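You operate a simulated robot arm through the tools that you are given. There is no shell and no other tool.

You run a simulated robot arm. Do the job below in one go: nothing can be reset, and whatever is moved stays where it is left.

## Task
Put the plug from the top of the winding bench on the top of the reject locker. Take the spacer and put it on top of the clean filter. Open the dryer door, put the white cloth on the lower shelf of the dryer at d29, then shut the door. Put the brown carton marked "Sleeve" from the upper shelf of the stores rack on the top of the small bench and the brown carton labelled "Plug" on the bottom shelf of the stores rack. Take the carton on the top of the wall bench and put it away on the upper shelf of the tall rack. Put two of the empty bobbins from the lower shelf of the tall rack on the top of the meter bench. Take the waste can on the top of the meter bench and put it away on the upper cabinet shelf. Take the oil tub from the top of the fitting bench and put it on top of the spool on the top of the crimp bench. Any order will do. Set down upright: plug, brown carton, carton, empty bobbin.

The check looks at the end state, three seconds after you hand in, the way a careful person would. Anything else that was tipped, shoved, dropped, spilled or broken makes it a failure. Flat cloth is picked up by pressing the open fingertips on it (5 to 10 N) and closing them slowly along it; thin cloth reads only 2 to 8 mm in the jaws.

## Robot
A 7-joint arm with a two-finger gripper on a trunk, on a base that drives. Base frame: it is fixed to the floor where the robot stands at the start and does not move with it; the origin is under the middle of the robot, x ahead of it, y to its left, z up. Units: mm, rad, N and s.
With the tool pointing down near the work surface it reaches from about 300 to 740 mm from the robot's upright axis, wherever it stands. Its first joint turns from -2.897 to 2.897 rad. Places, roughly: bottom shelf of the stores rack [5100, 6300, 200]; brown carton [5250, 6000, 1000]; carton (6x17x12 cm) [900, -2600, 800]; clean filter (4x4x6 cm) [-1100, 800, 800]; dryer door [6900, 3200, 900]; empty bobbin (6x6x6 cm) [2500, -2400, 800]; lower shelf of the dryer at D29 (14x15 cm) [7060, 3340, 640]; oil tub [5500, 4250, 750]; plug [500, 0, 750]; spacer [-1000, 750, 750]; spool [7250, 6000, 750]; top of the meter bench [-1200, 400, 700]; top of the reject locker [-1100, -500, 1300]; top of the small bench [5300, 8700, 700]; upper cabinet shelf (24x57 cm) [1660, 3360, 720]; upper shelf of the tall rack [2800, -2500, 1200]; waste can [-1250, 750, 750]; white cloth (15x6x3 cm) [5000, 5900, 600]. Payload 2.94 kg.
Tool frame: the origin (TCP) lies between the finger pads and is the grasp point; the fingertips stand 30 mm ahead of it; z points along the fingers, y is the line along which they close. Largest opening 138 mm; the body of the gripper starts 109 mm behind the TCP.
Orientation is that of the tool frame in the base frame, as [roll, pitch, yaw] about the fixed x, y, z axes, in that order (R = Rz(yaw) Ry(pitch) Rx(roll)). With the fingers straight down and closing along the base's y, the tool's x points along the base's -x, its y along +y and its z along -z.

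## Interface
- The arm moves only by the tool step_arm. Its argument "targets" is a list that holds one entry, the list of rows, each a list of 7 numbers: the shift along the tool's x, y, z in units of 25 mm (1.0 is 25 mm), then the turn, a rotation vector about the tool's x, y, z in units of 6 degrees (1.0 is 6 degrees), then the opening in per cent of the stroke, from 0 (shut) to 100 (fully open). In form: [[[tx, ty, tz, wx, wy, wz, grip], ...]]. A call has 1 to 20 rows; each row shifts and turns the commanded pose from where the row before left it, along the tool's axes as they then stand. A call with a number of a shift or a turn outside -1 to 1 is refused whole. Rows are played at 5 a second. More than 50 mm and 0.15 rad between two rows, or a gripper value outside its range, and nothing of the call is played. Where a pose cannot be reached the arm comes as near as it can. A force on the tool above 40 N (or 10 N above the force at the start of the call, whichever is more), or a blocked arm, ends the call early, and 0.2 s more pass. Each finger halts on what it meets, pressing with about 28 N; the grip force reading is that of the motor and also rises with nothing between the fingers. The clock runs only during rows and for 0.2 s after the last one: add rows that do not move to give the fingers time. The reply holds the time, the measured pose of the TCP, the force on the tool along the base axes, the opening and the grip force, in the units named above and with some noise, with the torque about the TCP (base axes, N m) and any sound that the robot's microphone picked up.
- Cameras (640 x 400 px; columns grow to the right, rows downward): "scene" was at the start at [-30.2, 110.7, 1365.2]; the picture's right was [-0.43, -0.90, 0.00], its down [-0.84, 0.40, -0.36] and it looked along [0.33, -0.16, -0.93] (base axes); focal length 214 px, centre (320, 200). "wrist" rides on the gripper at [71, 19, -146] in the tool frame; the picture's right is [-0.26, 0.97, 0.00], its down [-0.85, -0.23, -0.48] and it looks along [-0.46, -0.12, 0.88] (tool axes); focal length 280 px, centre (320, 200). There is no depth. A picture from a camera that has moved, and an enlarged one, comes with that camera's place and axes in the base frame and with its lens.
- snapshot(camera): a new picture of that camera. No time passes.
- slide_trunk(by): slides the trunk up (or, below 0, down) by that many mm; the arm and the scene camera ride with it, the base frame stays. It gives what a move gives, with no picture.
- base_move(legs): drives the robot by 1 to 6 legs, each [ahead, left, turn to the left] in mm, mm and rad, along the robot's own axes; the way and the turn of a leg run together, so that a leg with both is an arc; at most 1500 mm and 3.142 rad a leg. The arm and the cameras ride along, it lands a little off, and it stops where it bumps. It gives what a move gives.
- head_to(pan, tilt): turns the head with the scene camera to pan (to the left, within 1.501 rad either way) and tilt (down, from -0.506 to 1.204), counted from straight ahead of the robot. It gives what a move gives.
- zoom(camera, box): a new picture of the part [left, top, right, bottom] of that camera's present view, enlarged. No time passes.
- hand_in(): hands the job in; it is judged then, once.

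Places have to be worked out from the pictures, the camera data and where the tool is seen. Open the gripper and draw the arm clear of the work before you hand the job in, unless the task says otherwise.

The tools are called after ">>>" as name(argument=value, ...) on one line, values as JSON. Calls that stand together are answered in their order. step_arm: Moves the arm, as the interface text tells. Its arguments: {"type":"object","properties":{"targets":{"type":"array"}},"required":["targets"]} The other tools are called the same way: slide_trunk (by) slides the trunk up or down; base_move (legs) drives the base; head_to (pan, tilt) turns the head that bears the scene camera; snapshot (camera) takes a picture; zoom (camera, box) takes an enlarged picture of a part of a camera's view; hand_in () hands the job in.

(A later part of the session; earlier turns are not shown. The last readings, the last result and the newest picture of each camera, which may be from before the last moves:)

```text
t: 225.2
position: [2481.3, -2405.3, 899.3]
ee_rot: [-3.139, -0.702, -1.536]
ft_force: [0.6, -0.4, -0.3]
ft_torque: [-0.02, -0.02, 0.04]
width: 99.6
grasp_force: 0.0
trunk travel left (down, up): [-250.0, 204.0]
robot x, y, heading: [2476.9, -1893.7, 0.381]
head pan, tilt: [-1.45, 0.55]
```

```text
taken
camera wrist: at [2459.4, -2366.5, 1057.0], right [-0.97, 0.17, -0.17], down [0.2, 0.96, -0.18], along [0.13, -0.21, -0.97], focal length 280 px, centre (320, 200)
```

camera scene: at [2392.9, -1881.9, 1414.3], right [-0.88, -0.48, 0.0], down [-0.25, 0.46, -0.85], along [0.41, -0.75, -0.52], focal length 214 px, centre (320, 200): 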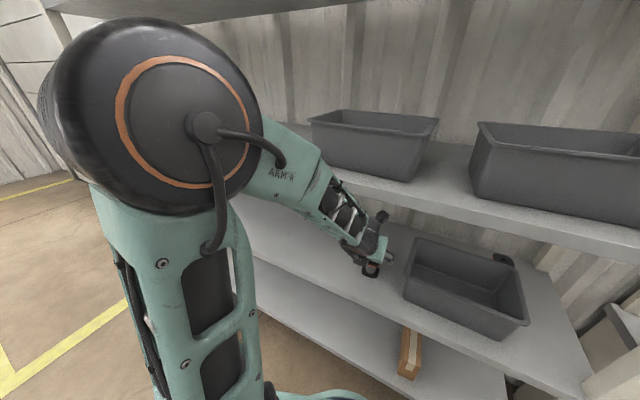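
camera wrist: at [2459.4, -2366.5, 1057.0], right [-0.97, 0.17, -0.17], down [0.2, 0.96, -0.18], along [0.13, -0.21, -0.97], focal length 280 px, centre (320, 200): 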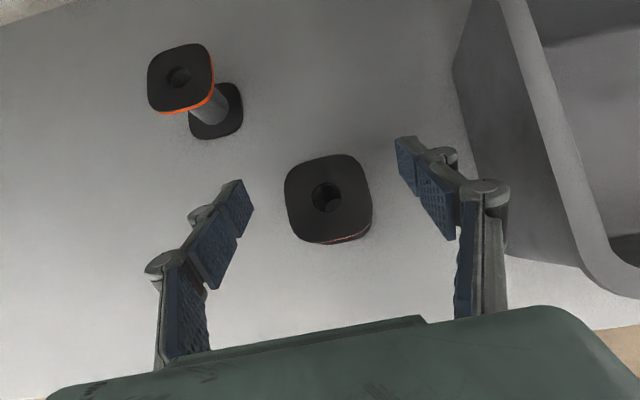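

The combined rays give the bobbin top at z≈880, y≈-2406, shelf ≈822. I lower straight down to TCP z ≈ 852.

>>> step_arm(targets=[[[-0.59, 0.02, 0.73, 0, 0, 0, 72], [-0.4, 0.02, 0.5, 0, 0, 0, 72], [-0.19, 0, 0.23, 0, 0, 0, 72], [0, 0, 0, 0, 0, 0, 72]]])

>>> snapshot(camera="wrist")

```text
t: 226.2
position: [2479.6, -2407.6, 852.5]
ee_rot: [-3.141, -0.701, -1.536]
ft_force: [-0.2, 0.6, 0.0]
ft_torque: [0.01, 0.0, -0.03]
width: 99.1
grasp_force: 0.0
trunk travel left (down, up): [-250.0, 204.0]
robot x, y, heading: [2475.4, -1898.7, 0.373]
head pan, tilt: [-1.45, 0.55]
```

```text
taken
camera wrist: at [2457.7, -2367.6, 1010.0], right [-0.97, 0.17, -0.17], down [0.2, 0.96, -0.18], along [0.13, -0.21, -0.97], focal length 280 px, centre (320, 200)
```

wrist: 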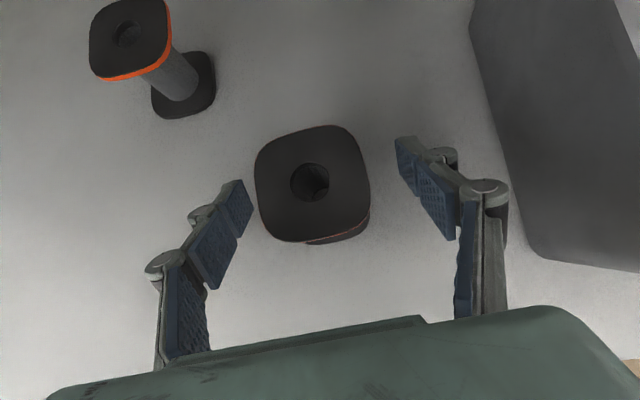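

The bobbin is centred (axis ≈ (2479,-2405), top ≈873). I lower 4 mm more and close.

>>> step_arm(targets=[[[-0.1, 0, 0.12, 0, 0, 0, 72], [0, 0, 0, 0, 0, 0, 50], [0, 0, 0, 0, 0, 0, 30], [0, 0, 0, 0, 0, 0, 20], [0, 0, 0, 0, 0, 0, 20], [0, 0, 0, 0, 0, 0, 20]]])

>>> snapshot(camera="wrist")

```text
t: 227.6
position: [2478.9, -2407.1, 850.3]
ee_rot: [-3.139, -0.704, -1.537]
ft_force: [-5.2, -3.3, 18.8]
ft_torque: [-0.25, 0.4, -0.09]
width: 54.6
grasp_force: 28.4
trunk travel left (down, up): [-250.0, 204.0]
robot x, y, heading: [2473.1, -1898.1, 0.375]
head pan, tilt: [-1.45, 0.55]
```

```text
taken
camera wrist: at [2456.3, -2367.5, 1007.6], right [-0.97, 0.17, -0.17], down [0.2, 0.96, -0.19], along [0.13, -0.21, -0.97], focal length 280 px, centre (320, 200)
```

wrist: 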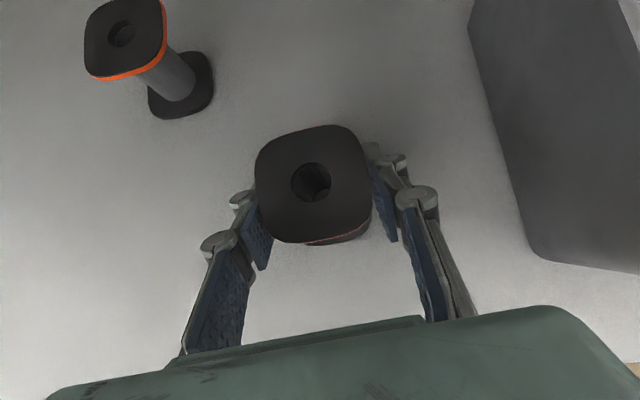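

Gripped at 54.6 mm (tips lightly touch the shelf). I lift 45 mm and draw the bobbin out of the shelf.

>>> step_arm(targets=[[[0.32, 0, -0.38, 0, 0, 0, 20], [0.645, 0, -0.7645, 0, 0, 0, 20], [0.32, 0, -0.38, 0, 0, 0, 20], [-0.764, -0.035, -0.644, 0, 0, 0, 20], [-0.764, -0.035, -0.644, 0, 0, 0, 20], [-0.764, -0.035, -0.644, 0, 0, 0, 20], [-0.764, -0.035, -0.644, 0, 0, 0, 20]]])

>>> snapshot(camera="wrist")

>>> snapshot(camera="scene")

```text
t: 229.2
position: [2478.8, -2317.1, 900.0]
ee_rot: [-3.139, -0.694, -1.536]
ft_force: [0.0, -0.1, -1.5]
ft_torque: [-0.01, 0.01, 0.0]
width: 54.7
grasp_force: 28.3
out of reach, approached as far as the arm can: row 7
trunk travel left (down, up): [-250.0, 204.0]
robot x, y, heading: [2474.8, -1900.2, 0.374]
head pan, tilt: [-1.45, 0.55]
```

```text
taken
camera wrist: at [2456.6, -2278.4, 1059.4], right [-0.97, 0.17, -0.17], down [0.2, 0.96, -0.18], along [0.13, -0.21, -0.97], focal length 280 px, centre (320, 200)
```

wrist: 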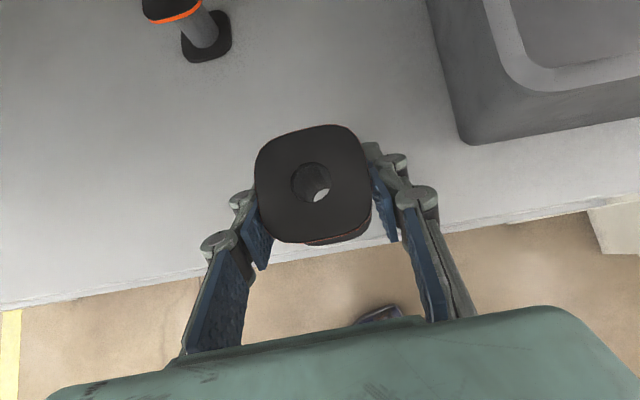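

```text
taken
camera scene: at [2392.9, -1882.1, 1414.3], right [-0.88, -0.48, 0.0], down [-0.25, 0.46, -0.85], along [0.41, -0.75, -0.52], focal length 214 px, centre (320, 200)
```

scene: 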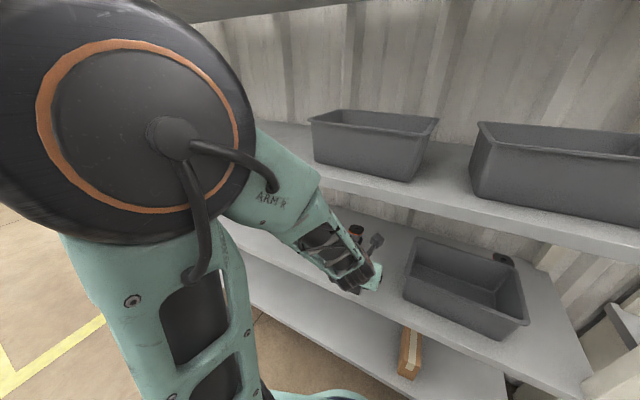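

The bobbin is held upright. I back out and drive the known way round to the meter bench: west along y≈-1400, north past the winding bench end, then turn right.

>>> base_move(legs=[[183, 465, 0], [-1210, 476, 0], [-1210, 476, 0], [348, 884, 0], [348, 884, 0], [0, 0, -1.6]])

>>> head_to(pan=-1.45, tilt=0.5)

>>> snapshot(camera="scene")

```text
t: 265.5
position: [-722.2, 450.4, 901.7]
ee_rot: [-3.141, -0.695, -3.057]
ft_force: [-0.1, -0.7, -1.2]
ft_torque: [-0.03, 0.07, 0.02]
width: 54.9
grasp_force: 28.1
trunk travel left (down, up): [-250.0, 204.0]
robot x, y, heading: [-303.3, 472.7, -1.148]
head pan, tilt: [-1.45, 0.55]
```

```text
t: 266.2
position: [-722.1, 449.6, 902.5]
ee_rot: [-3.14, -0.697, -3.058]
ft_force: [-0.9, 0.0, 0.2]
ft_torque: [-0.03, 0.02, 0.0]
width: 54.4
grasp_force: 28.5
trunk travel left (down, up): [-250.0, 204.0]
robot x, y, heading: [-304.9, 473.3, -1.143]
head pan, tilt: [-1.45, 0.499]
```

```text
taken
camera scene: at [-293.7, 555.5, 1418.8], right [-0.52, 0.85, 0.0], down [0.41, 0.25, -0.88], along [-0.75, -0.46, -0.48], focal length 214 px, centre (320, 200)
```

scene: 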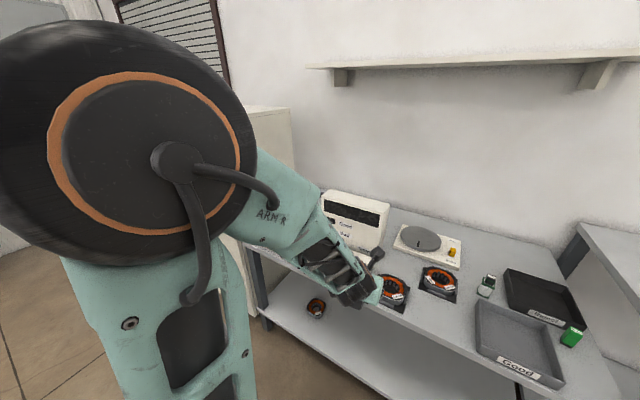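

The old can place behind the filter (around (-1235,785)) is free for the first bobbin. I move in front of it, keeping the base off the bench edge.

>>> base_move(legs=[[-370, -25, 0]])

>>> snapshot(camera="wrist")

>>> snapshot(camera="scene")

```text
t: 268.6
position: [-898.9, 780.3, 900.3]
ee_rot: [-3.139, -0.694, -3.062]
ft_force: [-0.3, 0.1, 0.2]
ft_torque: [0.01, 0.05, 0.01]
width: 54.4
grasp_force: 27.7
trunk travel left (down, up): [-250.0, 204.0]
robot x, y, heading: [-481.6, 800.2, -1.145]
head pan, tilt: [-1.45, 0.499]
```

```text
taken
camera wrist: at [-862.6, 802.6, 1059.7], right [0.12, 0.98, -0.17], down [0.97, -0.15, -0.18], along [-0.2, -0.14, -0.97], focal length 280 px, centre (320, 200)
```

wrist: 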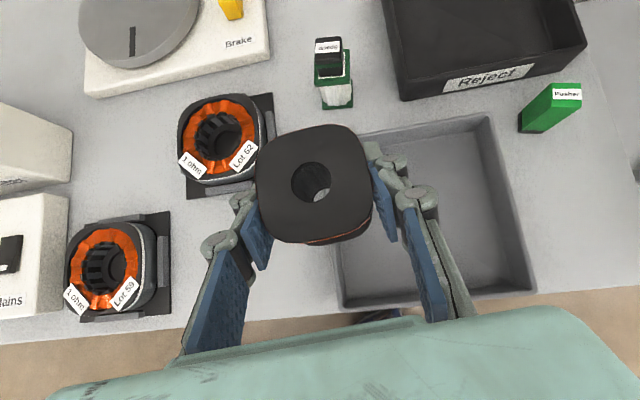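

```text
taken
camera scene: at [-469.6, 884.3, 1418.8], right [-0.52, 0.86, 0.0], down [0.41, 0.25, -0.88], along [-0.75, -0.45, -0.48], focal length 214 px, centre (320, 200)
```

scene: 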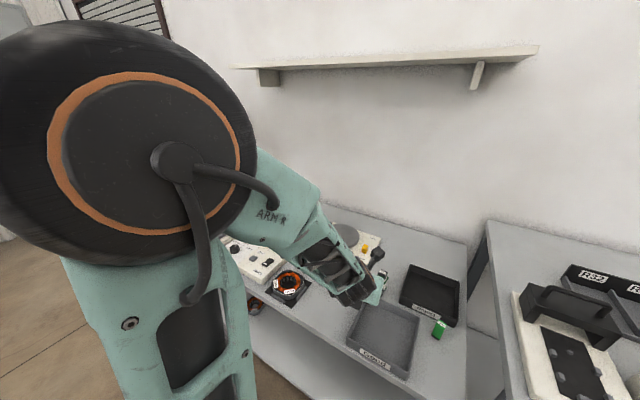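

I extend the hand over the free spot at z 900, passing above the filter with the spacer.

>>> step_arm(targets=[[[0.935, 0.115, 0.778, 0, 0, 0, 20], [0.935, 0.115, 0.778, 0, 0, 0, 20], [0.935, 0.115, 0.778, 0, 0, 0, 20], [0.935, 0.115, 0.778, 0, 0, 0, 20], [0.935, 0.115, 0.778, 0, 0, 0, 20], [0.935, 0.115, 0.778, 0, 0, 0, 20], [0.935, 0.115, 0.778, 0, 0, 0, 20], [0.935, 0.115, 0.778, 0, 0, 0, 20], [0.935, 0.115, 0.778, 0, 0, 0, 20], [0.935, 0.115, 0.778, 0, 0, 0, 20], [0.935, 0.115, 0.778, 0, 0, 0, 20]]])

>>> snapshot(camera="wrist")

>>> snapshot(camera="scene")

```text
t: 270.9
position: [-1232.4, 784.5, 900.4]
ee_rot: [-3.14, -0.694, -3.058]
ft_force: [-0.4, -0.3, -0.1]
ft_torque: [-0.06, 0.0, 0.0]
width: 54.6
grasp_force: 27.4
trunk travel left (down, up): [-250.0, 204.0]
robot x, y, heading: [-479.1, 806.2, -1.146]
head pan, tilt: [-1.45, 0.499]
```

```text
taken
camera wrist: at [-1197.9, 806.4, 1059.4], right [0.12, 0.98, -0.17], down [0.97, -0.15, -0.18], along [-0.2, -0.14, -0.97], focal length 280 px, centre (320, 200)
```

wrist: 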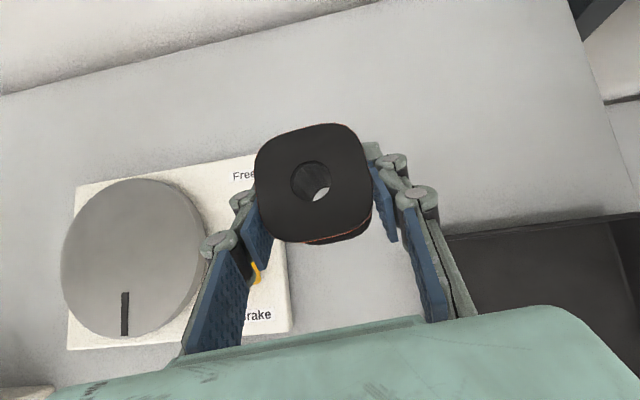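

```text
taken
camera scene: at [-469.8, 884.3, 1418.8], right [-0.52, 0.86, 0.0], down [0.41, 0.25, -0.88], along [-0.75, -0.45, -0.48], focal length 214 px, centre (320, 200)
```

scene: 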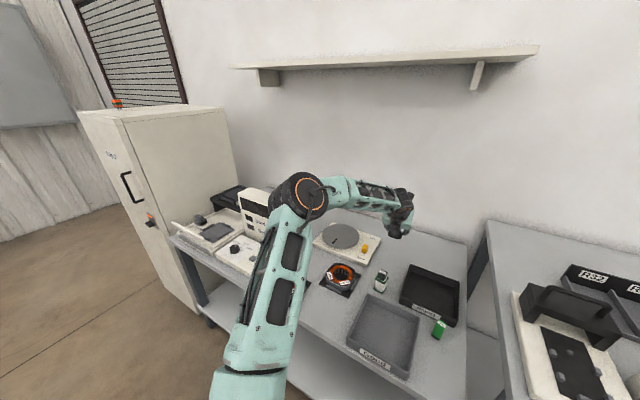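

I shift 10 mm toward the right for finger room beside the brake panel, and lower to about z 781.

>>> step_arm(targets=[[[-0.614, 0.2, 0.738, 0, 0, 0, 20], [-0.614, 0.2, 0.738, 0, 0, 0, 20], [-0.614, 0, 0.738, 0, 0, 0, 20], [-0.614, 0, 0.738, 0, 0, 0, 20], [-0.614, 0, 0.738, 0, 0, 0, 20], [0, 0, 0, 0, 0, 0, 20]]])

>>> snapshot(camera="wrist")

>>> zoom(camera="scene", box=[340, 180, 460, 280])

```text
t: 272.4
position: [-1233.9, 791.9, 785.4]
ee_rot: [-3.14, -0.694, -3.059]
ft_force: [-1.0, 0.2, 0.0]
ft_torque: [-0.01, -0.03, 0.0]
width: 54.6
grasp_force: 28.0
trunk travel left (down, up): [-250.0, 204.0]
robot x, y, heading: [-477.0, 806.2, -1.147]
head pan, tilt: [-1.45, 0.499]
```

```text
taken
camera wrist: at [-1198.1, 815.2, 942.3], right [0.12, 0.98, -0.17], down [0.97, -0.15, -0.18], along [-0.2, -0.14, -0.97], focal length 280 px, centre (320, 200)
```

wrist: 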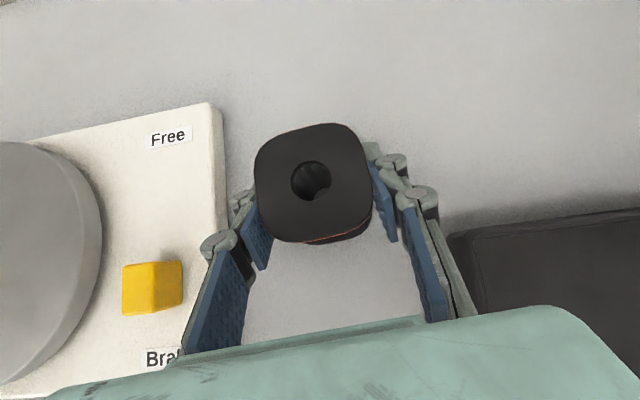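

```text
4.00 times, centred on (400, 230) of scene
camera zoom: at [-469.8, 884.3, 1418.9], right [-0.52, 0.86, 0.0], down [0.41, 0.25, -0.88], along [-0.75, -0.45, -0.48], focal length 858 px, centre (0, 80)
```

zoom: 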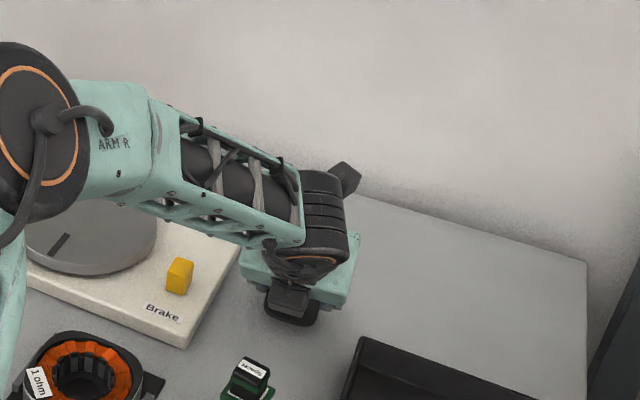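

I shift 5 mm further right and lower in small steps to contact.

>>> step_arm(targets=[[[-0.128, 0.2, 0.154, 0, 0, 0, 20], [-0.102, 0, 0.123, 0, 0, 0, 20], [0, 0, 0, 0, 0, 0, 20]]])

>>> step_arm(targets=[[[-0.064, 0, 0.077, 0, 0, 0, 20], [0, 0, 0, 0, 0, 0, 20]]])

```text
t: 273.1
position: [-1237.4, 797.3, 776.1]
ee_rot: [-3.141, -0.694, -3.057]
ft_force: [-0.8, 0.2, -0.5]
ft_torque: [-0.03, 0.03, -0.01]
width: 54.6
grasp_force: 28.2
trunk travel left (down, up): [-250.0, 204.0]
robot x, y, heading: [-480.1, 800.0, -1.147]
head pan, tilt: [-1.45, 0.499]
```

```text
t: 273.8
position: [-1235.0, 798.9, 772.7]
ee_rot: [3.142, -0.695, -3.06]
ft_force: [-0.2, -0.5, -0.8]
ft_torque: [0.02, -0.02, -0.01]
width: 54.3
grasp_force: 28.8
trunk travel left (down, up): [-250.0, 204.0]
robot x, y, heading: [-478.1, 802.8, -1.146]
head pan, tilt: [-1.45, 0.499]
```

>>> step_arm(targets=[[[-0.05, 0, 0.06, 0, 0, 0, 20], [0, 0, 0, 0, 0, 0, 20]]])

>>> step_arm(targets=[[[-0.05, 0, 0.06, 0, 0, 0, 20], [0, 0, 0, 0, 0, 0, 20]]])

```text
t: 274.4
position: [-1235.2, 798.9, 769.8]
ee_rot: [-3.14, -0.697, -3.058]
ft_force: [0.6, -0.4, 0.6]
ft_torque: [0.0, 0.0, 0.0]
width: 54.5
grasp_force: 27.9
trunk travel left (down, up): [-250.0, 204.0]
robot x, y, heading: [-481.0, 802.8, -1.148]
head pan, tilt: [-1.45, 0.499]
```

```text
t: 274.9
position: [-1235.7, 797.6, 770.5]
ee_rot: [-3.139, -0.698, -3.06]
ft_force: [1.9, -0.4, 6.9]
ft_torque: [0.11, -0.01, 0.0]
width: 54.6
grasp_force: 28.1
trunk travel left (down, up): [-250.0, 204.0]
robot x, y, heading: [-478.2, 804.9, -1.144]
head pan, tilt: [-1.45, 0.499]
```

Contact at 770.5. I ease up 1 mm and open slowly by about 6 mm each side.

>>> step_arm(targets=[[[0.026, 0, -0.031, 0, 0, 0, 20], [0, 0, 0, 0, 0, 0, 40.5], [0, 0, 0, 0, 0, 0, 42], [0, 0, 0, 0, 0, 0, 45], [0, 0, 0, 0, 0, 0, 48], [0, 0, 0, 0, 0, 0, 49]]])

>>> snapshot(camera="wrist")

```text
t: 276.4
position: [-1236.5, 799.6, 769.2]
ee_rot: [-3.14, -0.695, -3.06]
ft_force: [0.4, -0.2, 1.7]
ft_torque: [0.03, 0.01, 0.01]
width: 67.4
grasp_force: 0.0
trunk travel left (down, up): [-250.0, 204.0]
robot x, y, heading: [-482.0, 800.5, -1.148]
head pan, tilt: [-1.45, 0.499]
```

```text
taken
camera wrist: at [-1200.3, 821.3, 927.4], right [0.12, 0.98, -0.17], down [0.97, -0.15, -0.18], along [-0.2, -0.14, -0.97], focal length 280 px, centre (320, 200)
```

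wrist: 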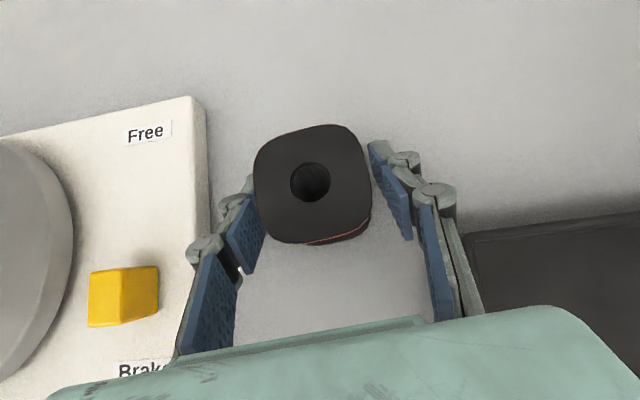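

Bobbin 1 stands upright on the meter bench. I raise the hand and retract.

>>> step_arm(targets=[[[0.32, 0, -0.384, 0, 0, 0, 49], [0.6396, 0, -0.7688, 0, 0, 0, 49], [0.6396, 0, -0.7688, 0, 0, 0, 49], [0.6396, 0, -0.7688, 0, 0, 0, 49], [0.6396, 0, -0.7688, 0, 0, 0, 49], [0.6396, 0, -0.7688, 0, 0, 0, 60], [-0.935, -0.115, -0.778, 0, 0, 0, 72], [-0.935, -0.115, -0.778, 0, 0, 0, 72], [-0.935, -0.115, -0.778, 0, 0, 0, 72], [-0.935, -0.115, -0.778, 0, 0, 0, 72], [-0.935, -0.115, -0.778, 0, 0, 0, 72], [-0.935, -0.115, -0.778, 0, 0, 0, 72], [-0.935, -0.115, -0.778, 0, 0, 0, 72], [-0.935, -0.115, -0.778, 0, 0, 0, 72], [-0.935, -0.115, -0.778, 0, 0, 0, 72]]])

>>> snapshot(camera="wrist")

>>> zoom(camera="scene", box=[300, 180, 480, 320])

```text
t: 279.6
position: [-961.1, 795.6, 902.3]
ee_rot: [-3.141, -0.693, -3.059]
ft_force: [0.6, 0.1, -0.9]
ft_torque: [-0.01, -0.03, -0.01]
width: 99.4
grasp_force: 0.1
trunk travel left (down, up): [-250.0, 204.0]
robot x, y, heading: [-482.4, 798.1, -1.145]
head pan, tilt: [-1.45, 0.499]
```

```text
taken
camera wrist: at [-924.3, 817.9, 1060.2], right [0.12, 0.98, -0.17], down [0.97, -0.15, -0.18], along [-0.2, -0.14, -0.97], focal length 280 px, centre (320, 200)
```

wrist: 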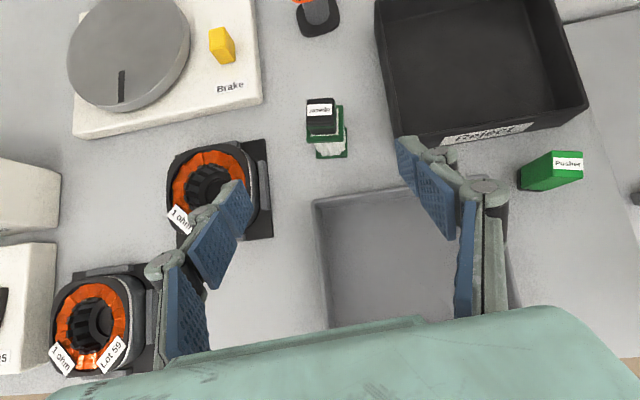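

```text
2.86 times, centred on (390, 250) of scene
camera zoom: at [-469.6, 884.3, 1418.8], right [-0.52, 0.86, 0.0], down [0.41, 0.25, -0.88], along [-0.75, -0.45, -0.48], focal length 613 px, centre (120, 57)
```

zoom: 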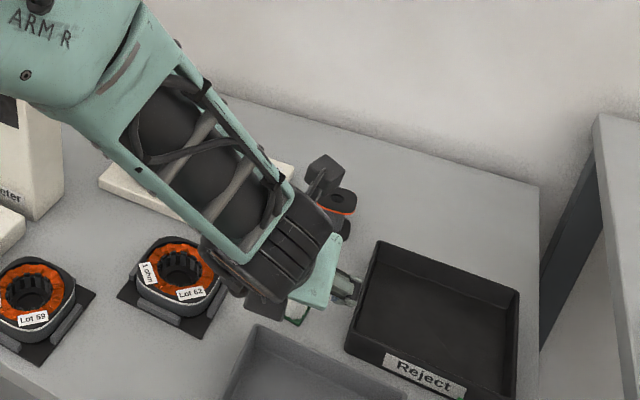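

Bobbin 1 is in place and nothing else moved. Now to the wall bench for the carton, by the same way back.

>>> base_move(legs=[[144, 319, 0], [0, 0, 1.52], [-402, -1024, 0], [-402, -1024, 0], [876, -451, 0]])

>>> head_to(pan=-1.45, tilt=0.5)

>>> snapshot(camera="scene")

>>> snapshot(camera="wrist")

```text
t: 309.3
position: [974.6, -1891.9, 901.9]
ee_rot: [-3.14, -0.695, -1.46]
ft_force: [0.6, -0.6, -0.5]
ft_torque: [0.0, 0.02, 0.0]
width: 99.4
grasp_force: 0.1
trunk travel left (down, up): [-250.0, 204.0]
robot x, y, heading: [951.8, -1412.5, 0.452]
head pan, tilt: [-1.45, 0.499]
```

```text
t: 309.9
position: [974.0, -1892.2, 902.9]
ee_rot: [-3.14, -0.695, -1.461]
ft_force: [0.0, -0.2, 0.5]
ft_torque: [0.02, 0.02, -0.01]
width: 99.5
grasp_force: 0.2
trunk travel left (down, up): [-250.0, 204.0]
robot x, y, heading: [954.9, -1412.8, 0.455]
head pan, tilt: [-1.45, 0.499]
```

```text
taken
camera scene: at [871.0, -1403.3, 1418.8], right [-0.84, -0.54, 0.0], down [-0.26, 0.4, -0.88], along [0.48, -0.74, -0.48], focal length 214 px, centre (320, 200)
```

scene: 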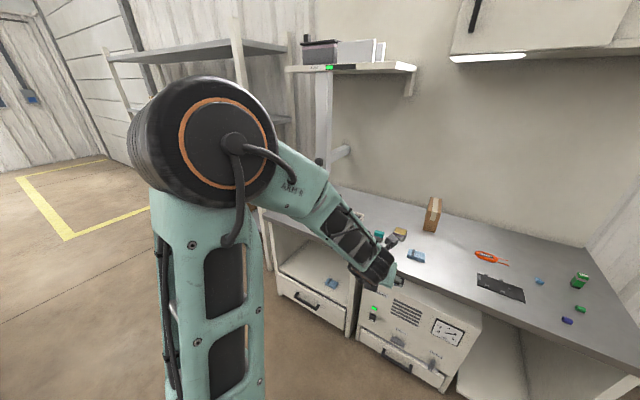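

```text
taken
camera wrist: at [949.9, -1855.6, 1060.3], right [-0.98, 0.09, -0.17], down [0.12, 0.98, -0.18], along [0.15, -0.2, -0.97], focal length 280 px, centre (320, 200)
```

wrist: 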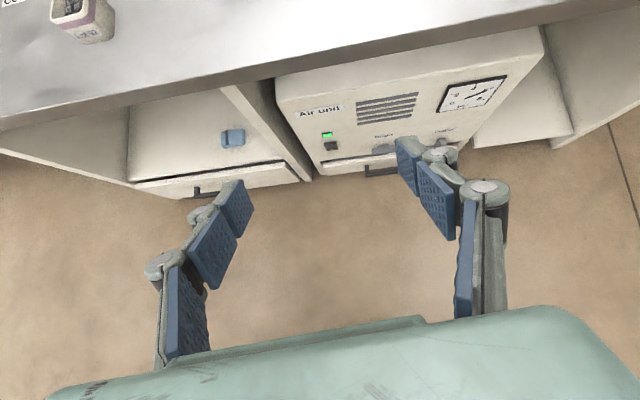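

The carton is in view. I zoom in to see its pose and its neighbours.

>>> zoom(camera="scene", box=[340, 180, 540, 310])

>>> zoom(camera="scene", box=[395, 185, 465, 245])

```text
3.08 times, centred on (440, 245) of scene
camera zoom: at [871.0, -1403.3, 1418.8], right [-0.84, -0.54, 0.0], down [-0.26, 0.4, -0.88], along [0.48, -0.74, -0.48], focal length 660 px, centre (-49, 62)
```

zoom: 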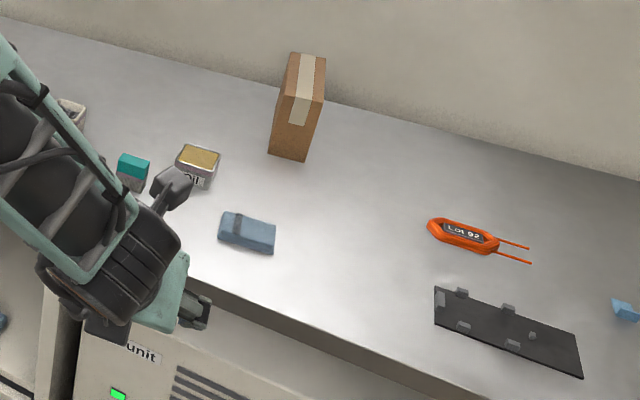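

```text
6.67 times, centred on (430, 215) of scene
camera zoom: at [871.0, -1403.3, 1418.8], right [-0.84, -0.54, 0.0], down [-0.26, 0.4, -0.88], along [0.48, -0.74, -0.48], focal length 1430 px, centre (-413, 100)
```

zoom: 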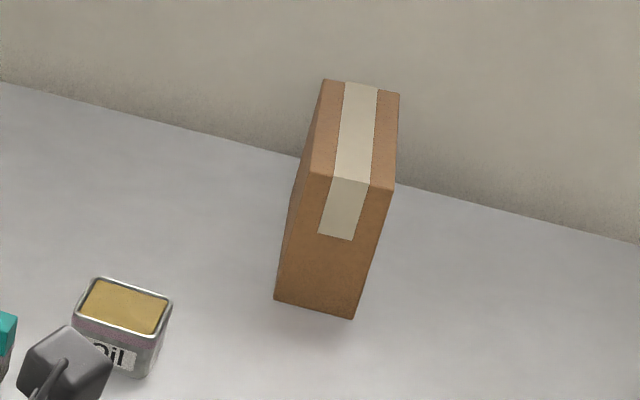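

Carton measured: 6 cm wide front face centred at (886,-2489), running back to y≈-2660, bench z≈729, top≈849. I drive up to y≈-1840 and tilt the tool to about 65° from vertical for a near-horizontal grip along the carton.

>>> base_move(legs=[[-257, -350, 0]])

>>> step_arm(targets=[[[0, 0, 0, 0, 0.85, 0, 72], [0, 0, 0, 0, 0.85, 0, 72], [0, 0, 0, 0, 0.85, 0, 72], [0, 0, 0, 0, 0.85, 0, 72], [0, 0, 0, 0, 0.85, 0, 72]]])

>>> snapshot(camera="wrist")

>>> snapshot(camera="scene")

```text
t: 313.4
position: [897.6, -2302.3, 902.2]
ee_rot: [-3.14, -0.694, -1.455]
ft_force: [-0.3, 0.0, -0.3]
ft_torque: [-0.02, -0.02, 0.03]
width: 99.6
grasp_force: 0.1
trunk travel left (down, up): [-250.0, 204.0]
robot x, y, heading: [873.4, -1825.6, 0.453]
head pan, tilt: [-1.45, 0.499]
stopped in leg 1: the robot was blocked; the commanded pose is now the measured one
```

```text
t: 314.6
position: [895.7, -2323.3, 904.0]
ee_rot: [-3.139, -1.142, -1.456]
ft_force: [-0.4, -0.4, -0.1]
ft_torque: [0.03, 0.01, -0.01]
width: 99.2
grasp_force: 0.1
out of reach, approached as far as the arm can: row 4, 5
trunk travel left (down, up): [-250.0, 204.0]
robot x, y, heading: [872.1, -1822.5, 0.457]
head pan, tilt: [-1.45, 0.499]
```

```text
taken
camera wrist: at [862.8, -2221.9, 1029.2], right [-0.97, 0.0, -0.24], down [0.14, 0.81, -0.57], along [0.2, -0.59, -0.78], focal length 280 px, centre (320, 200)
```

wrist: 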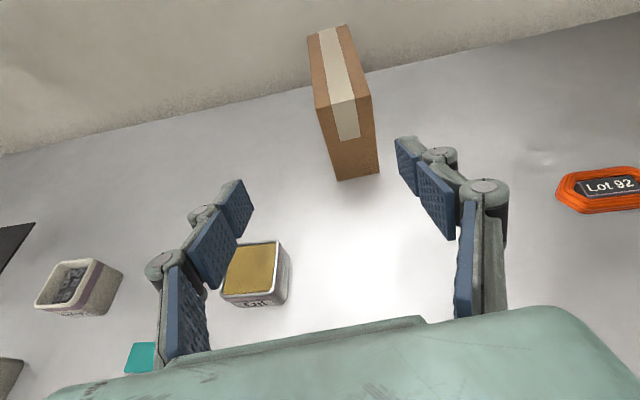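

```text
taken
camera scene: at [792.3, -1813.7, 1418.9], right [-0.84, -0.54, 0.0], down [-0.26, 0.4, -0.88], along [0.48, -0.74, -0.48], focal length 214 px, centre (320, 200)
```

scene: 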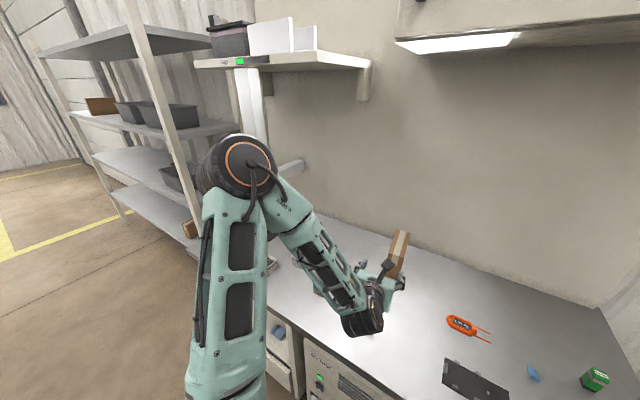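

The base touched the bench plinth and stopped (fine, I leave it there); the tool is at 65°. I zoom in on the carton with the wrist camera to line up.

>>> zoom(camera="wrist", box=[260, 10, 440, 200])

```text
2.11 times, centred on (350, 105) of wrist
camera zoom: at [862.8, -2221.9, 1029.2], right [-0.97, 0.0, -0.24], down [0.14, 0.81, -0.57], along [0.2, -0.59, -0.78], focal length 590 px, centre (257, 400)
```

zoom: 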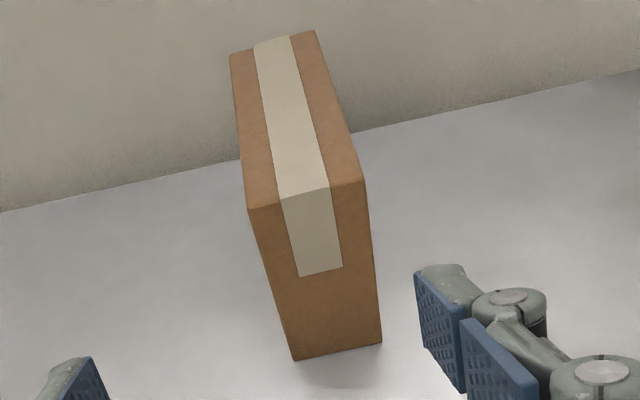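

Carton from the wrist view: front centre (882,-2472), z 735–855, axis -85°. I set the opening to 80 mm, go to a pre-grip point 60 mm in front of it at z≈795 and check.

>>> step_arm(targets=[[[0.23, 0.29, 0.84, -0.258, 0, 0.118, 58], [0.23, 0.29, 0.84, 0, 0, 0, 58], [0.23, 0.29, 0.84, 0, 0, 0, 58], [0.23, 0.29, 0.84, 0, 0, 0, 58], [-0.864, 0, 0.395, 0, 0, 0, 58], [-0.864, 0, 0.395, 0, 0, 0, 58], [-0.864, 0, 0.395, 0, 0, 0, 58], [-0.864, 0, 0.395, 0, 0, 0, 58], [0, 0, 0, 0, 0, 0, 58]]])

>>> snapshot(camera="wrist")

>>> snapshot(camera="scene")

```text
t: 316.6
position: [871.6, -2410.5, 794.9]
ee_rot: [-3.13, -1.136, -1.486]
ft_force: [0.5, 0.2, -0.7]
ft_torque: [-0.01, 0.01, 0.02]
width: 79.8
grasp_force: 0.0
out of reach, approached as far as the arm can: row 8
trunk travel left (down, up): [-250.0, 204.0]
robot x, y, heading: [875.0, -1825.3, 0.455]
head pan, tilt: [-1.45, 0.499]
```

```text
taken
camera wrist: at [840.1, -2310.8, 920.4], right [-0.97, 0.02, -0.24], down [0.16, 0.81, -0.57], along [0.18, -0.59, -0.79], focal length 280 px, centre (320, 200)
```

wrist: 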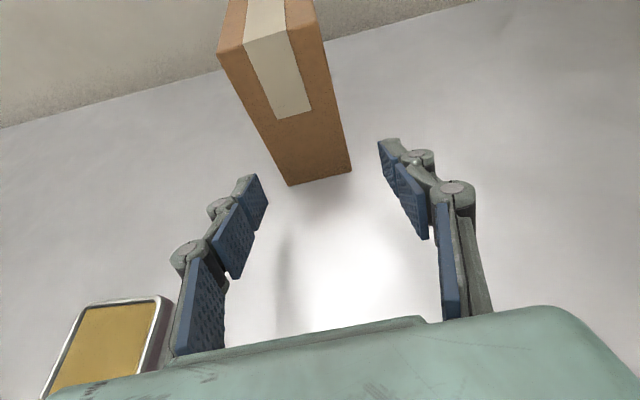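

```text
taken
camera scene: at [792.3, -1813.8, 1418.9], right [-0.84, -0.54, 0.0], down [-0.26, 0.4, -0.88], along [0.48, -0.74, -0.48], focal length 214 px, centre (320, 200)
```

scene: 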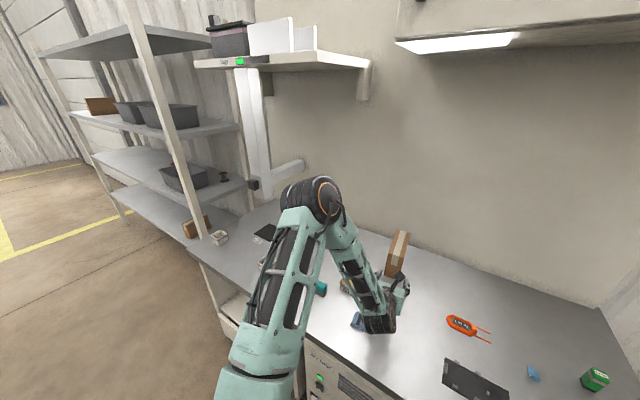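

Only a 4 mm sideways offset remains. I advance 131 mm along the carton so the fingers straddle it.

>>> step_arm(targets=[[[0.443, -0.09, 0.953, 0, 0, 0, 58], [0.443, -0.09, 0.953, 0, 0, 0, 58], [0.443, 0, 0.953, 0, 0, 0, 58], [0.443, 0, 0.953, 0, 0, 0, 58], [0.443, 0, 0.953, 0, 0, 0, 58], [0, 0, 0, 0, 0, 0, 58]]])

>>> snapshot(camera="wrist")

>>> zoom(camera="scene", box=[320, 210, 460, 350])

```text
t: 318.0
position: [888.9, -2544.4, 799.4]
ee_rot: [-3.14, -1.14, -1.489]
ft_force: [0.0, -0.1, -0.3]
ft_torque: [0.0, -0.01, 0.03]
width: 80.2
grasp_force: 0.1
out of reach, approached as far as the arm can: row 3
trunk travel left (down, up): [-250.0, 204.0]
robot x, y, heading: [876.8, -1823.1, 0.459]
head pan, tilt: [-1.45, 0.499]
```

```text
taken
camera wrist: at [859.8, -2443.7, 924.9], right [-0.97, 0.03, -0.24], down [0.16, 0.8, -0.57], along [0.18, -0.59, -0.78], focal length 280 px, centre (320, 200)
```

wrist: 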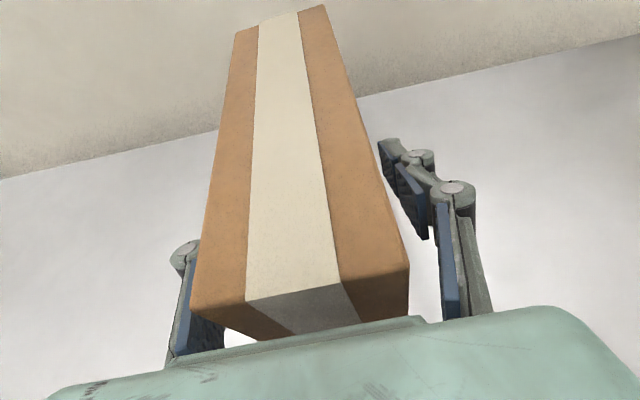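

```text
2.86 times, centred on (390, 280) of scene
camera zoom: at [792.3, -1813.9, 1418.8], right [-0.84, -0.54, 0.0], down [-0.26, 0.4, -0.88], along [0.48, -0.74, -0.48], focal length 613 px, centre (120, -29)
```

zoom: 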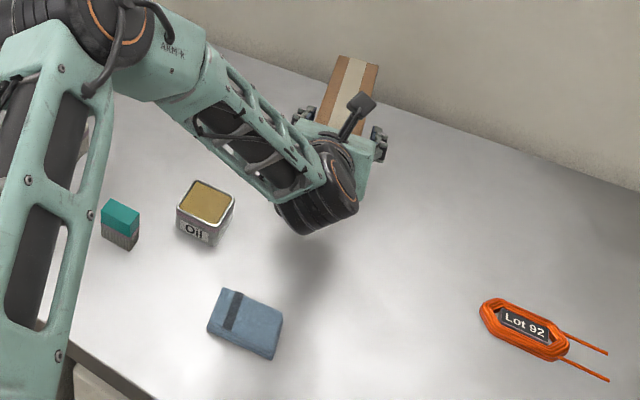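

The carton is between the fingers with no contact force. Close.

>>> step_arm(targets=[[[0, 0, 0, 0, 0, 0, 48], [0, 0, 0, 0, 0, 0, 40], [0, 0, 0, 0, 0, 0, 30], [0, 0, 0, 0, 0, 0, 25], [0, 0, 0, 0, 0, 0, 25], [0, 0, 0, 0, 0, 0, 25]]])

>>> snapshot(camera="wrist")

```text
t: 319.4
position: [889.8, -2544.1, 799.8]
ee_rot: [-3.138, -1.141, -1.487]
ft_force: [1.9, -0.6, 0.6]
ft_torque: [0.0, 0.01, 0.03]
width: 57.3
grasp_force: 27.4
trunk travel left (down, up): [-250.0, 204.0]
robot x, y, heading: [875.6, -1830.0, 0.447]
head pan, tilt: [-1.45, 0.499]
```

```text
taken
camera wrist: at [859.8, -2443.3, 925.1], right [-0.97, 0.03, -0.24], down [0.16, 0.8, -0.57], along [0.18, -0.59, -0.78], focal length 280 px, centre (320, 200)
```

wrist: 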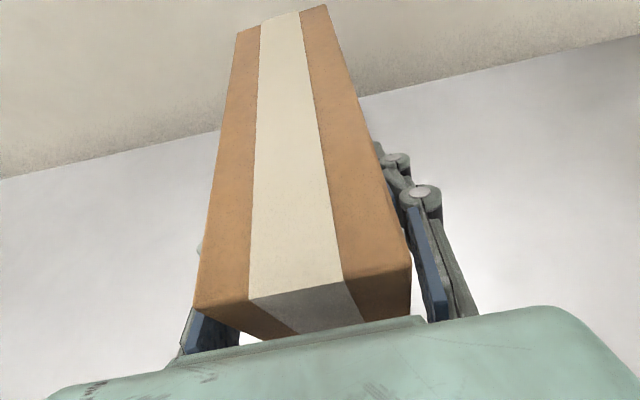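

Gripped (57.3 mm). I lift carefully by 50 mm and check that it hangs level.

>>> step_arm(targets=[[[0.36, 0, -0.167, 0, 0, 0, 25], [0.9085, 0, -0.418, 0, 0, 0, 25], [0.7, 0, -0.32, 0, 0, 0, 25], [0, 0, 0, 0, 0, 0, 25]]])

>>> snapshot(camera="wrist")

>>> zoom(camera="scene", box=[320, 190, 460, 330])

```text
t: 320.4
position: [888.8, -2544.9, 853.6]
ee_rot: [-3.137, -1.139, -1.488]
ft_force: [-0.4, -0.7, -3.1]
ft_torque: [0.05, 0.02, -0.01]
width: 57.3
grasp_force: 27.8
trunk travel left (down, up): [-250.0, 204.0]
robot x, y, heading: [873.0, -1822.6, 0.456]
head pan, tilt: [-1.45, 0.499]
```

```text
taken
camera wrist: at [859.0, -2443.3, 979.2], right [-0.97, 0.03, -0.24], down [0.16, 0.8, -0.57], along [0.18, -0.59, -0.78], focal length 280 px, centre (320, 200)
```

wrist: 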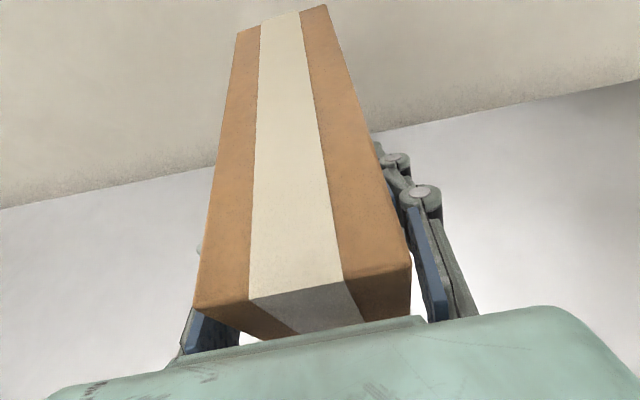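

```text
2.86 times, centred on (390, 260) of scene
camera zoom: at [792.3, -1814.0, 1418.8], right [-0.84, -0.54, 0.0], down [-0.26, 0.4, -0.88], along [0.48, -0.74, -0.48], focal length 613 px, centre (120, 29)
```

zoom: 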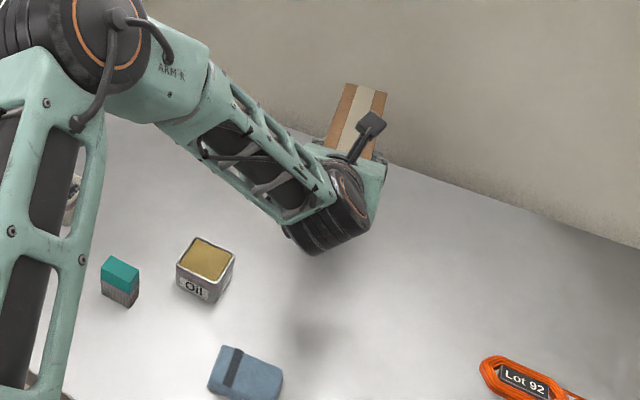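

It hangs level (about 3 N). I raise it further, draw in 100 mm, back off from the bench, and raise the trunk by 200 for the upper shelf.

>>> step_arm(targets=[[[0.9085, 0, -0.418, 0, 0, 0, 25], [0.9085, 0, -0.418, 0, 0, 0, 25], [0.9085, 0, -0.418, 0, 0, 0, 25], [0.9085, 0, -0.418, 0, 0, 0, 25], [-0.42, -0.085, -0.904, 0, 0, 0, 25], [-0.42, -0.085, -0.904, 0, 0, 0, 25], [-0.42, -0.085, -0.904, 0, 0, 0, 25], [-0.42, -0.085, -0.904, 0, 0, 0, 25]]])

>>> base_move(legs=[[184, 414, 0]])

>>> slide_trunk(by=200)

>>> snapshot(camera="scene")

```text
t: 322.2
position: [888.8, -2441.1, 953.8]
ee_rot: [-3.141, -1.139, -1.487]
ft_force: [1.0, -1.5, -3.1]
ft_torque: [0.01, -0.01, 0.0]
width: 57.4
grasp_force: 28.2
trunk travel left (down, up): [-250.0, 204.0]
robot x, y, heading: [871.4, -1820.8, 0.454]
head pan, tilt: [-1.45, 0.499]
```

```text
t: 326.5
position: [861.7, -1986.5, 954.5]
ee_rot: [-3.139, -1.14, -1.491]
ft_force: [0.8, -1.3, -3.2]
ft_torque: [0.03, -0.01, -0.01]
width: 57.3
grasp_force: 28.1
trunk travel left (down, up): [-250.0, 204.0]
robot x, y, heading: [852.1, -1363.7, 0.456]
head pan, tilt: [-1.45, 0.499]
```

```text
t: 328.6
position: [862.0, -1985.3, 1153.7]
ee_rot: [-3.138, -1.138, -1.49]
ft_force: [-0.2, -0.5, -3.0]
ft_torque: [0.02, 0.0, 0.0]
width: 57.3
grasp_force: 28.4
trunk travel left (down, up): [-450.0, 4.0]
robot x, y, heading: [850.7, -1366.1, 0.451]
head pan, tilt: [-1.45, 0.499]
```

```text
taken
camera scene: at [768.6, -1357.0, 1618.8], right [-0.84, -0.54, 0.0], down [-0.26, 0.4, -0.88], along [0.48, -0.74, -0.48], focal length 214 px, centre (320, 200)
```

scene: 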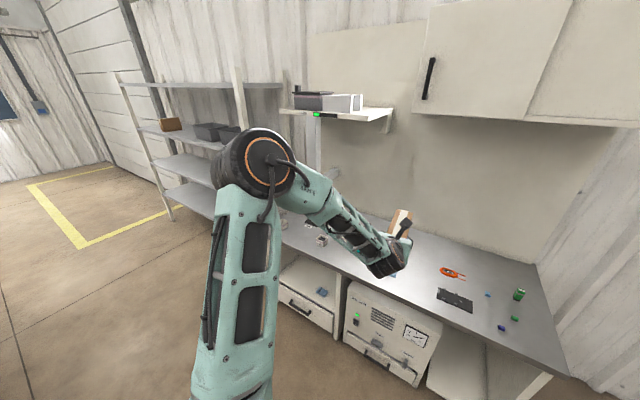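

Now I drive east along the aisle to bring the carton in front of the free slot of the upper shelf (x≈2850).

>>> base_move(legs=[[890, -440, 0], [890, -440, 0]])

>>> snapshot(camera="scene")

>>> snapshot(camera="wrist")

```text
t: 338.7
position: [2840.9, -2058.8, 1153.0]
ee_rot: [-3.141, -1.14, -1.541]
ft_force: [-0.2, 0.6, -2.1]
ft_torque: [0.02, 0.04, -0.02]
width: 57.2
grasp_force: 27.3
trunk travel left (down, up): [-450.0, 4.0]
robot x, y, heading: [2858.8, -1441.9, 0.405]
head pan, tilt: [-1.45, 0.499]
```

```text
taken
camera scene: at [2780.2, -1426.9, 1618.9], right [-0.87, -0.5, 0.0], down [-0.24, 0.42, -0.88], along [0.44, -0.76, -0.48], focal length 214 px, centre (320, 200)
```

scene: 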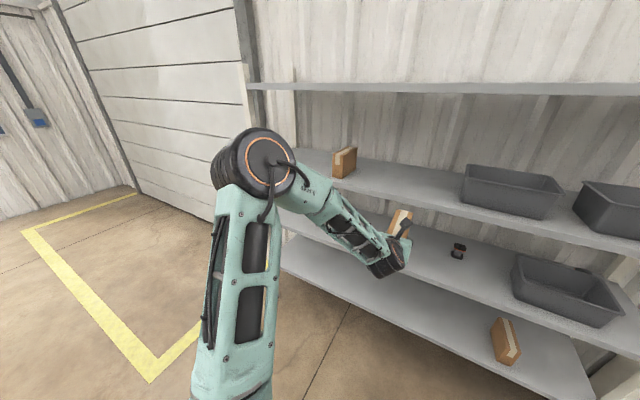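

```text
taken
camera wrist: at [2818.0, -1957.0, 1279.7], right [-0.97, 0.08, -0.24], down [0.21, 0.79, -0.57], along [0.14, -0.6, -0.78], focal length 280 px, centre (320, 200)
```

wrist: 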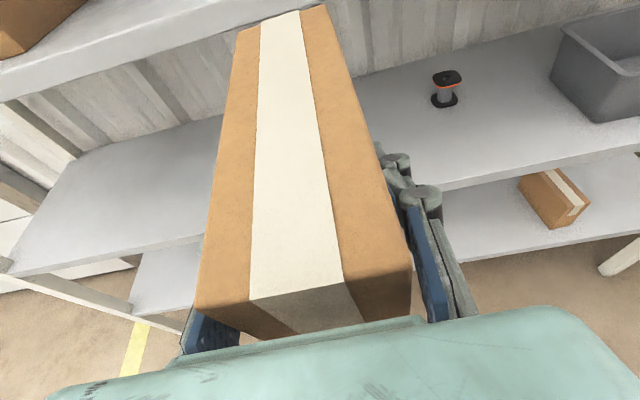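

>>> zoom(camera="scene", box=[290, 120, 530, 260])

```text
2.67 times, centred on (410, 190) of scene
camera zoom: at [2780.2, -1426.9, 1618.9], right [-0.87, -0.5, 0.0], down [-0.24, 0.42, -0.88], along [0.44, -0.76, -0.48], focal length 572 px, centre (80, 227)
```

zoom: 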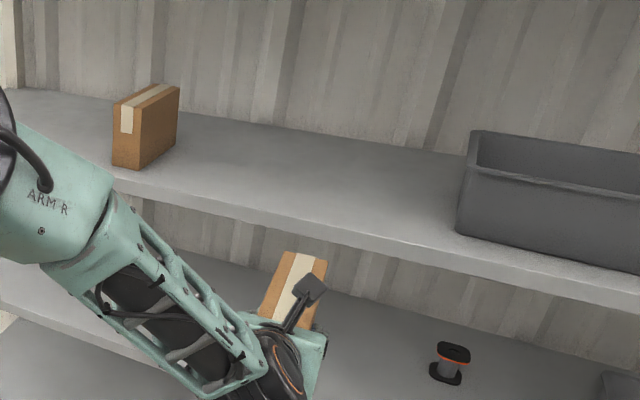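

Triangulating the bin corner, the upper shelf is at z≈1198; the slot around x=2841 is free (bin from x 2666 down, other carton from 3150 up). I raise the carton to TCP z≈1290 and then move the base toward the rack.

>>> step_arm(targets=[[[0.82, 0, -0.38, 0, 0, 0, 25], [0.82, 0, -0.38, 0, 0, 0, 25], [0.82, 0, -0.38, 0, 0, 0, 25], [0.82, 0, -0.38, 0, 0, 0, 25], [0.82, 0, -0.38, 0, 0, 0, 25], [0.82, 0, -0.38, 0, 0, 0, 25]]])

>>> base_move(legs=[[-118, -276, 0]])

>>> snapshot(camera="scene")

>>> snapshot(camera="wrist")

```text
t: 340.1
position: [2842.1, -2057.5, 1291.8]
ee_rot: [-3.138, -1.139, -1.542]
ft_force: [0.2, -0.4, -2.8]
ft_torque: [0.03, 0.01, 0.0]
width: 57.4
grasp_force: 28.4
trunk travel left (down, up): [-450.0, 4.0]
robot x, y, heading: [2864.1, -1446.0, 0.407]
head pan, tilt: [-1.45, 0.499]
```

```text
t: 343.1
position: [2847.7, -2359.0, 1291.9]
ee_rot: [-3.139, -1.141, -1.538]
ft_force: [-0.2, -0.1, -3.9]
ft_torque: [0.03, -0.01, -0.02]
width: 57.4
grasp_force: 28.1
trunk travel left (down, up): [-450.0, 4.0]
robot x, y, heading: [2865.6, -1741.7, 0.407]
head pan, tilt: [-1.45, 0.499]
```

```text
taken
camera scene: at [2782.5, -1728.3, 1618.8], right [-0.87, -0.5, 0.0], down [-0.24, 0.41, -0.88], along [0.44, -0.76, -0.48], focal length 214 px, centre (320, 200)
```

scene: 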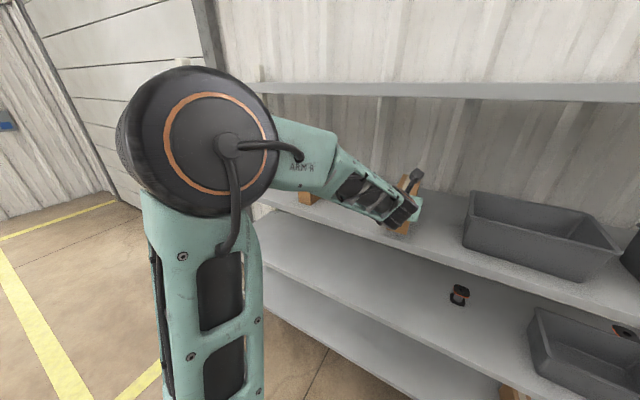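

```text
taken
camera wrist: at [2823.5, -2256.8, 1417.0], right [-0.97, 0.08, -0.24], down [0.2, 0.79, -0.57], along [0.15, -0.6, -0.78], focal length 280 px, centre (320, 200)
```

wrist: 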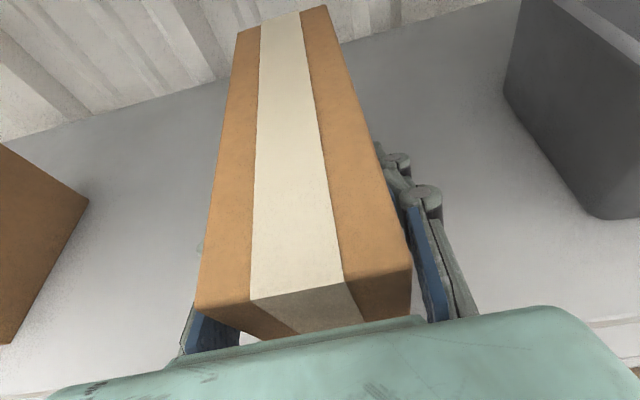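

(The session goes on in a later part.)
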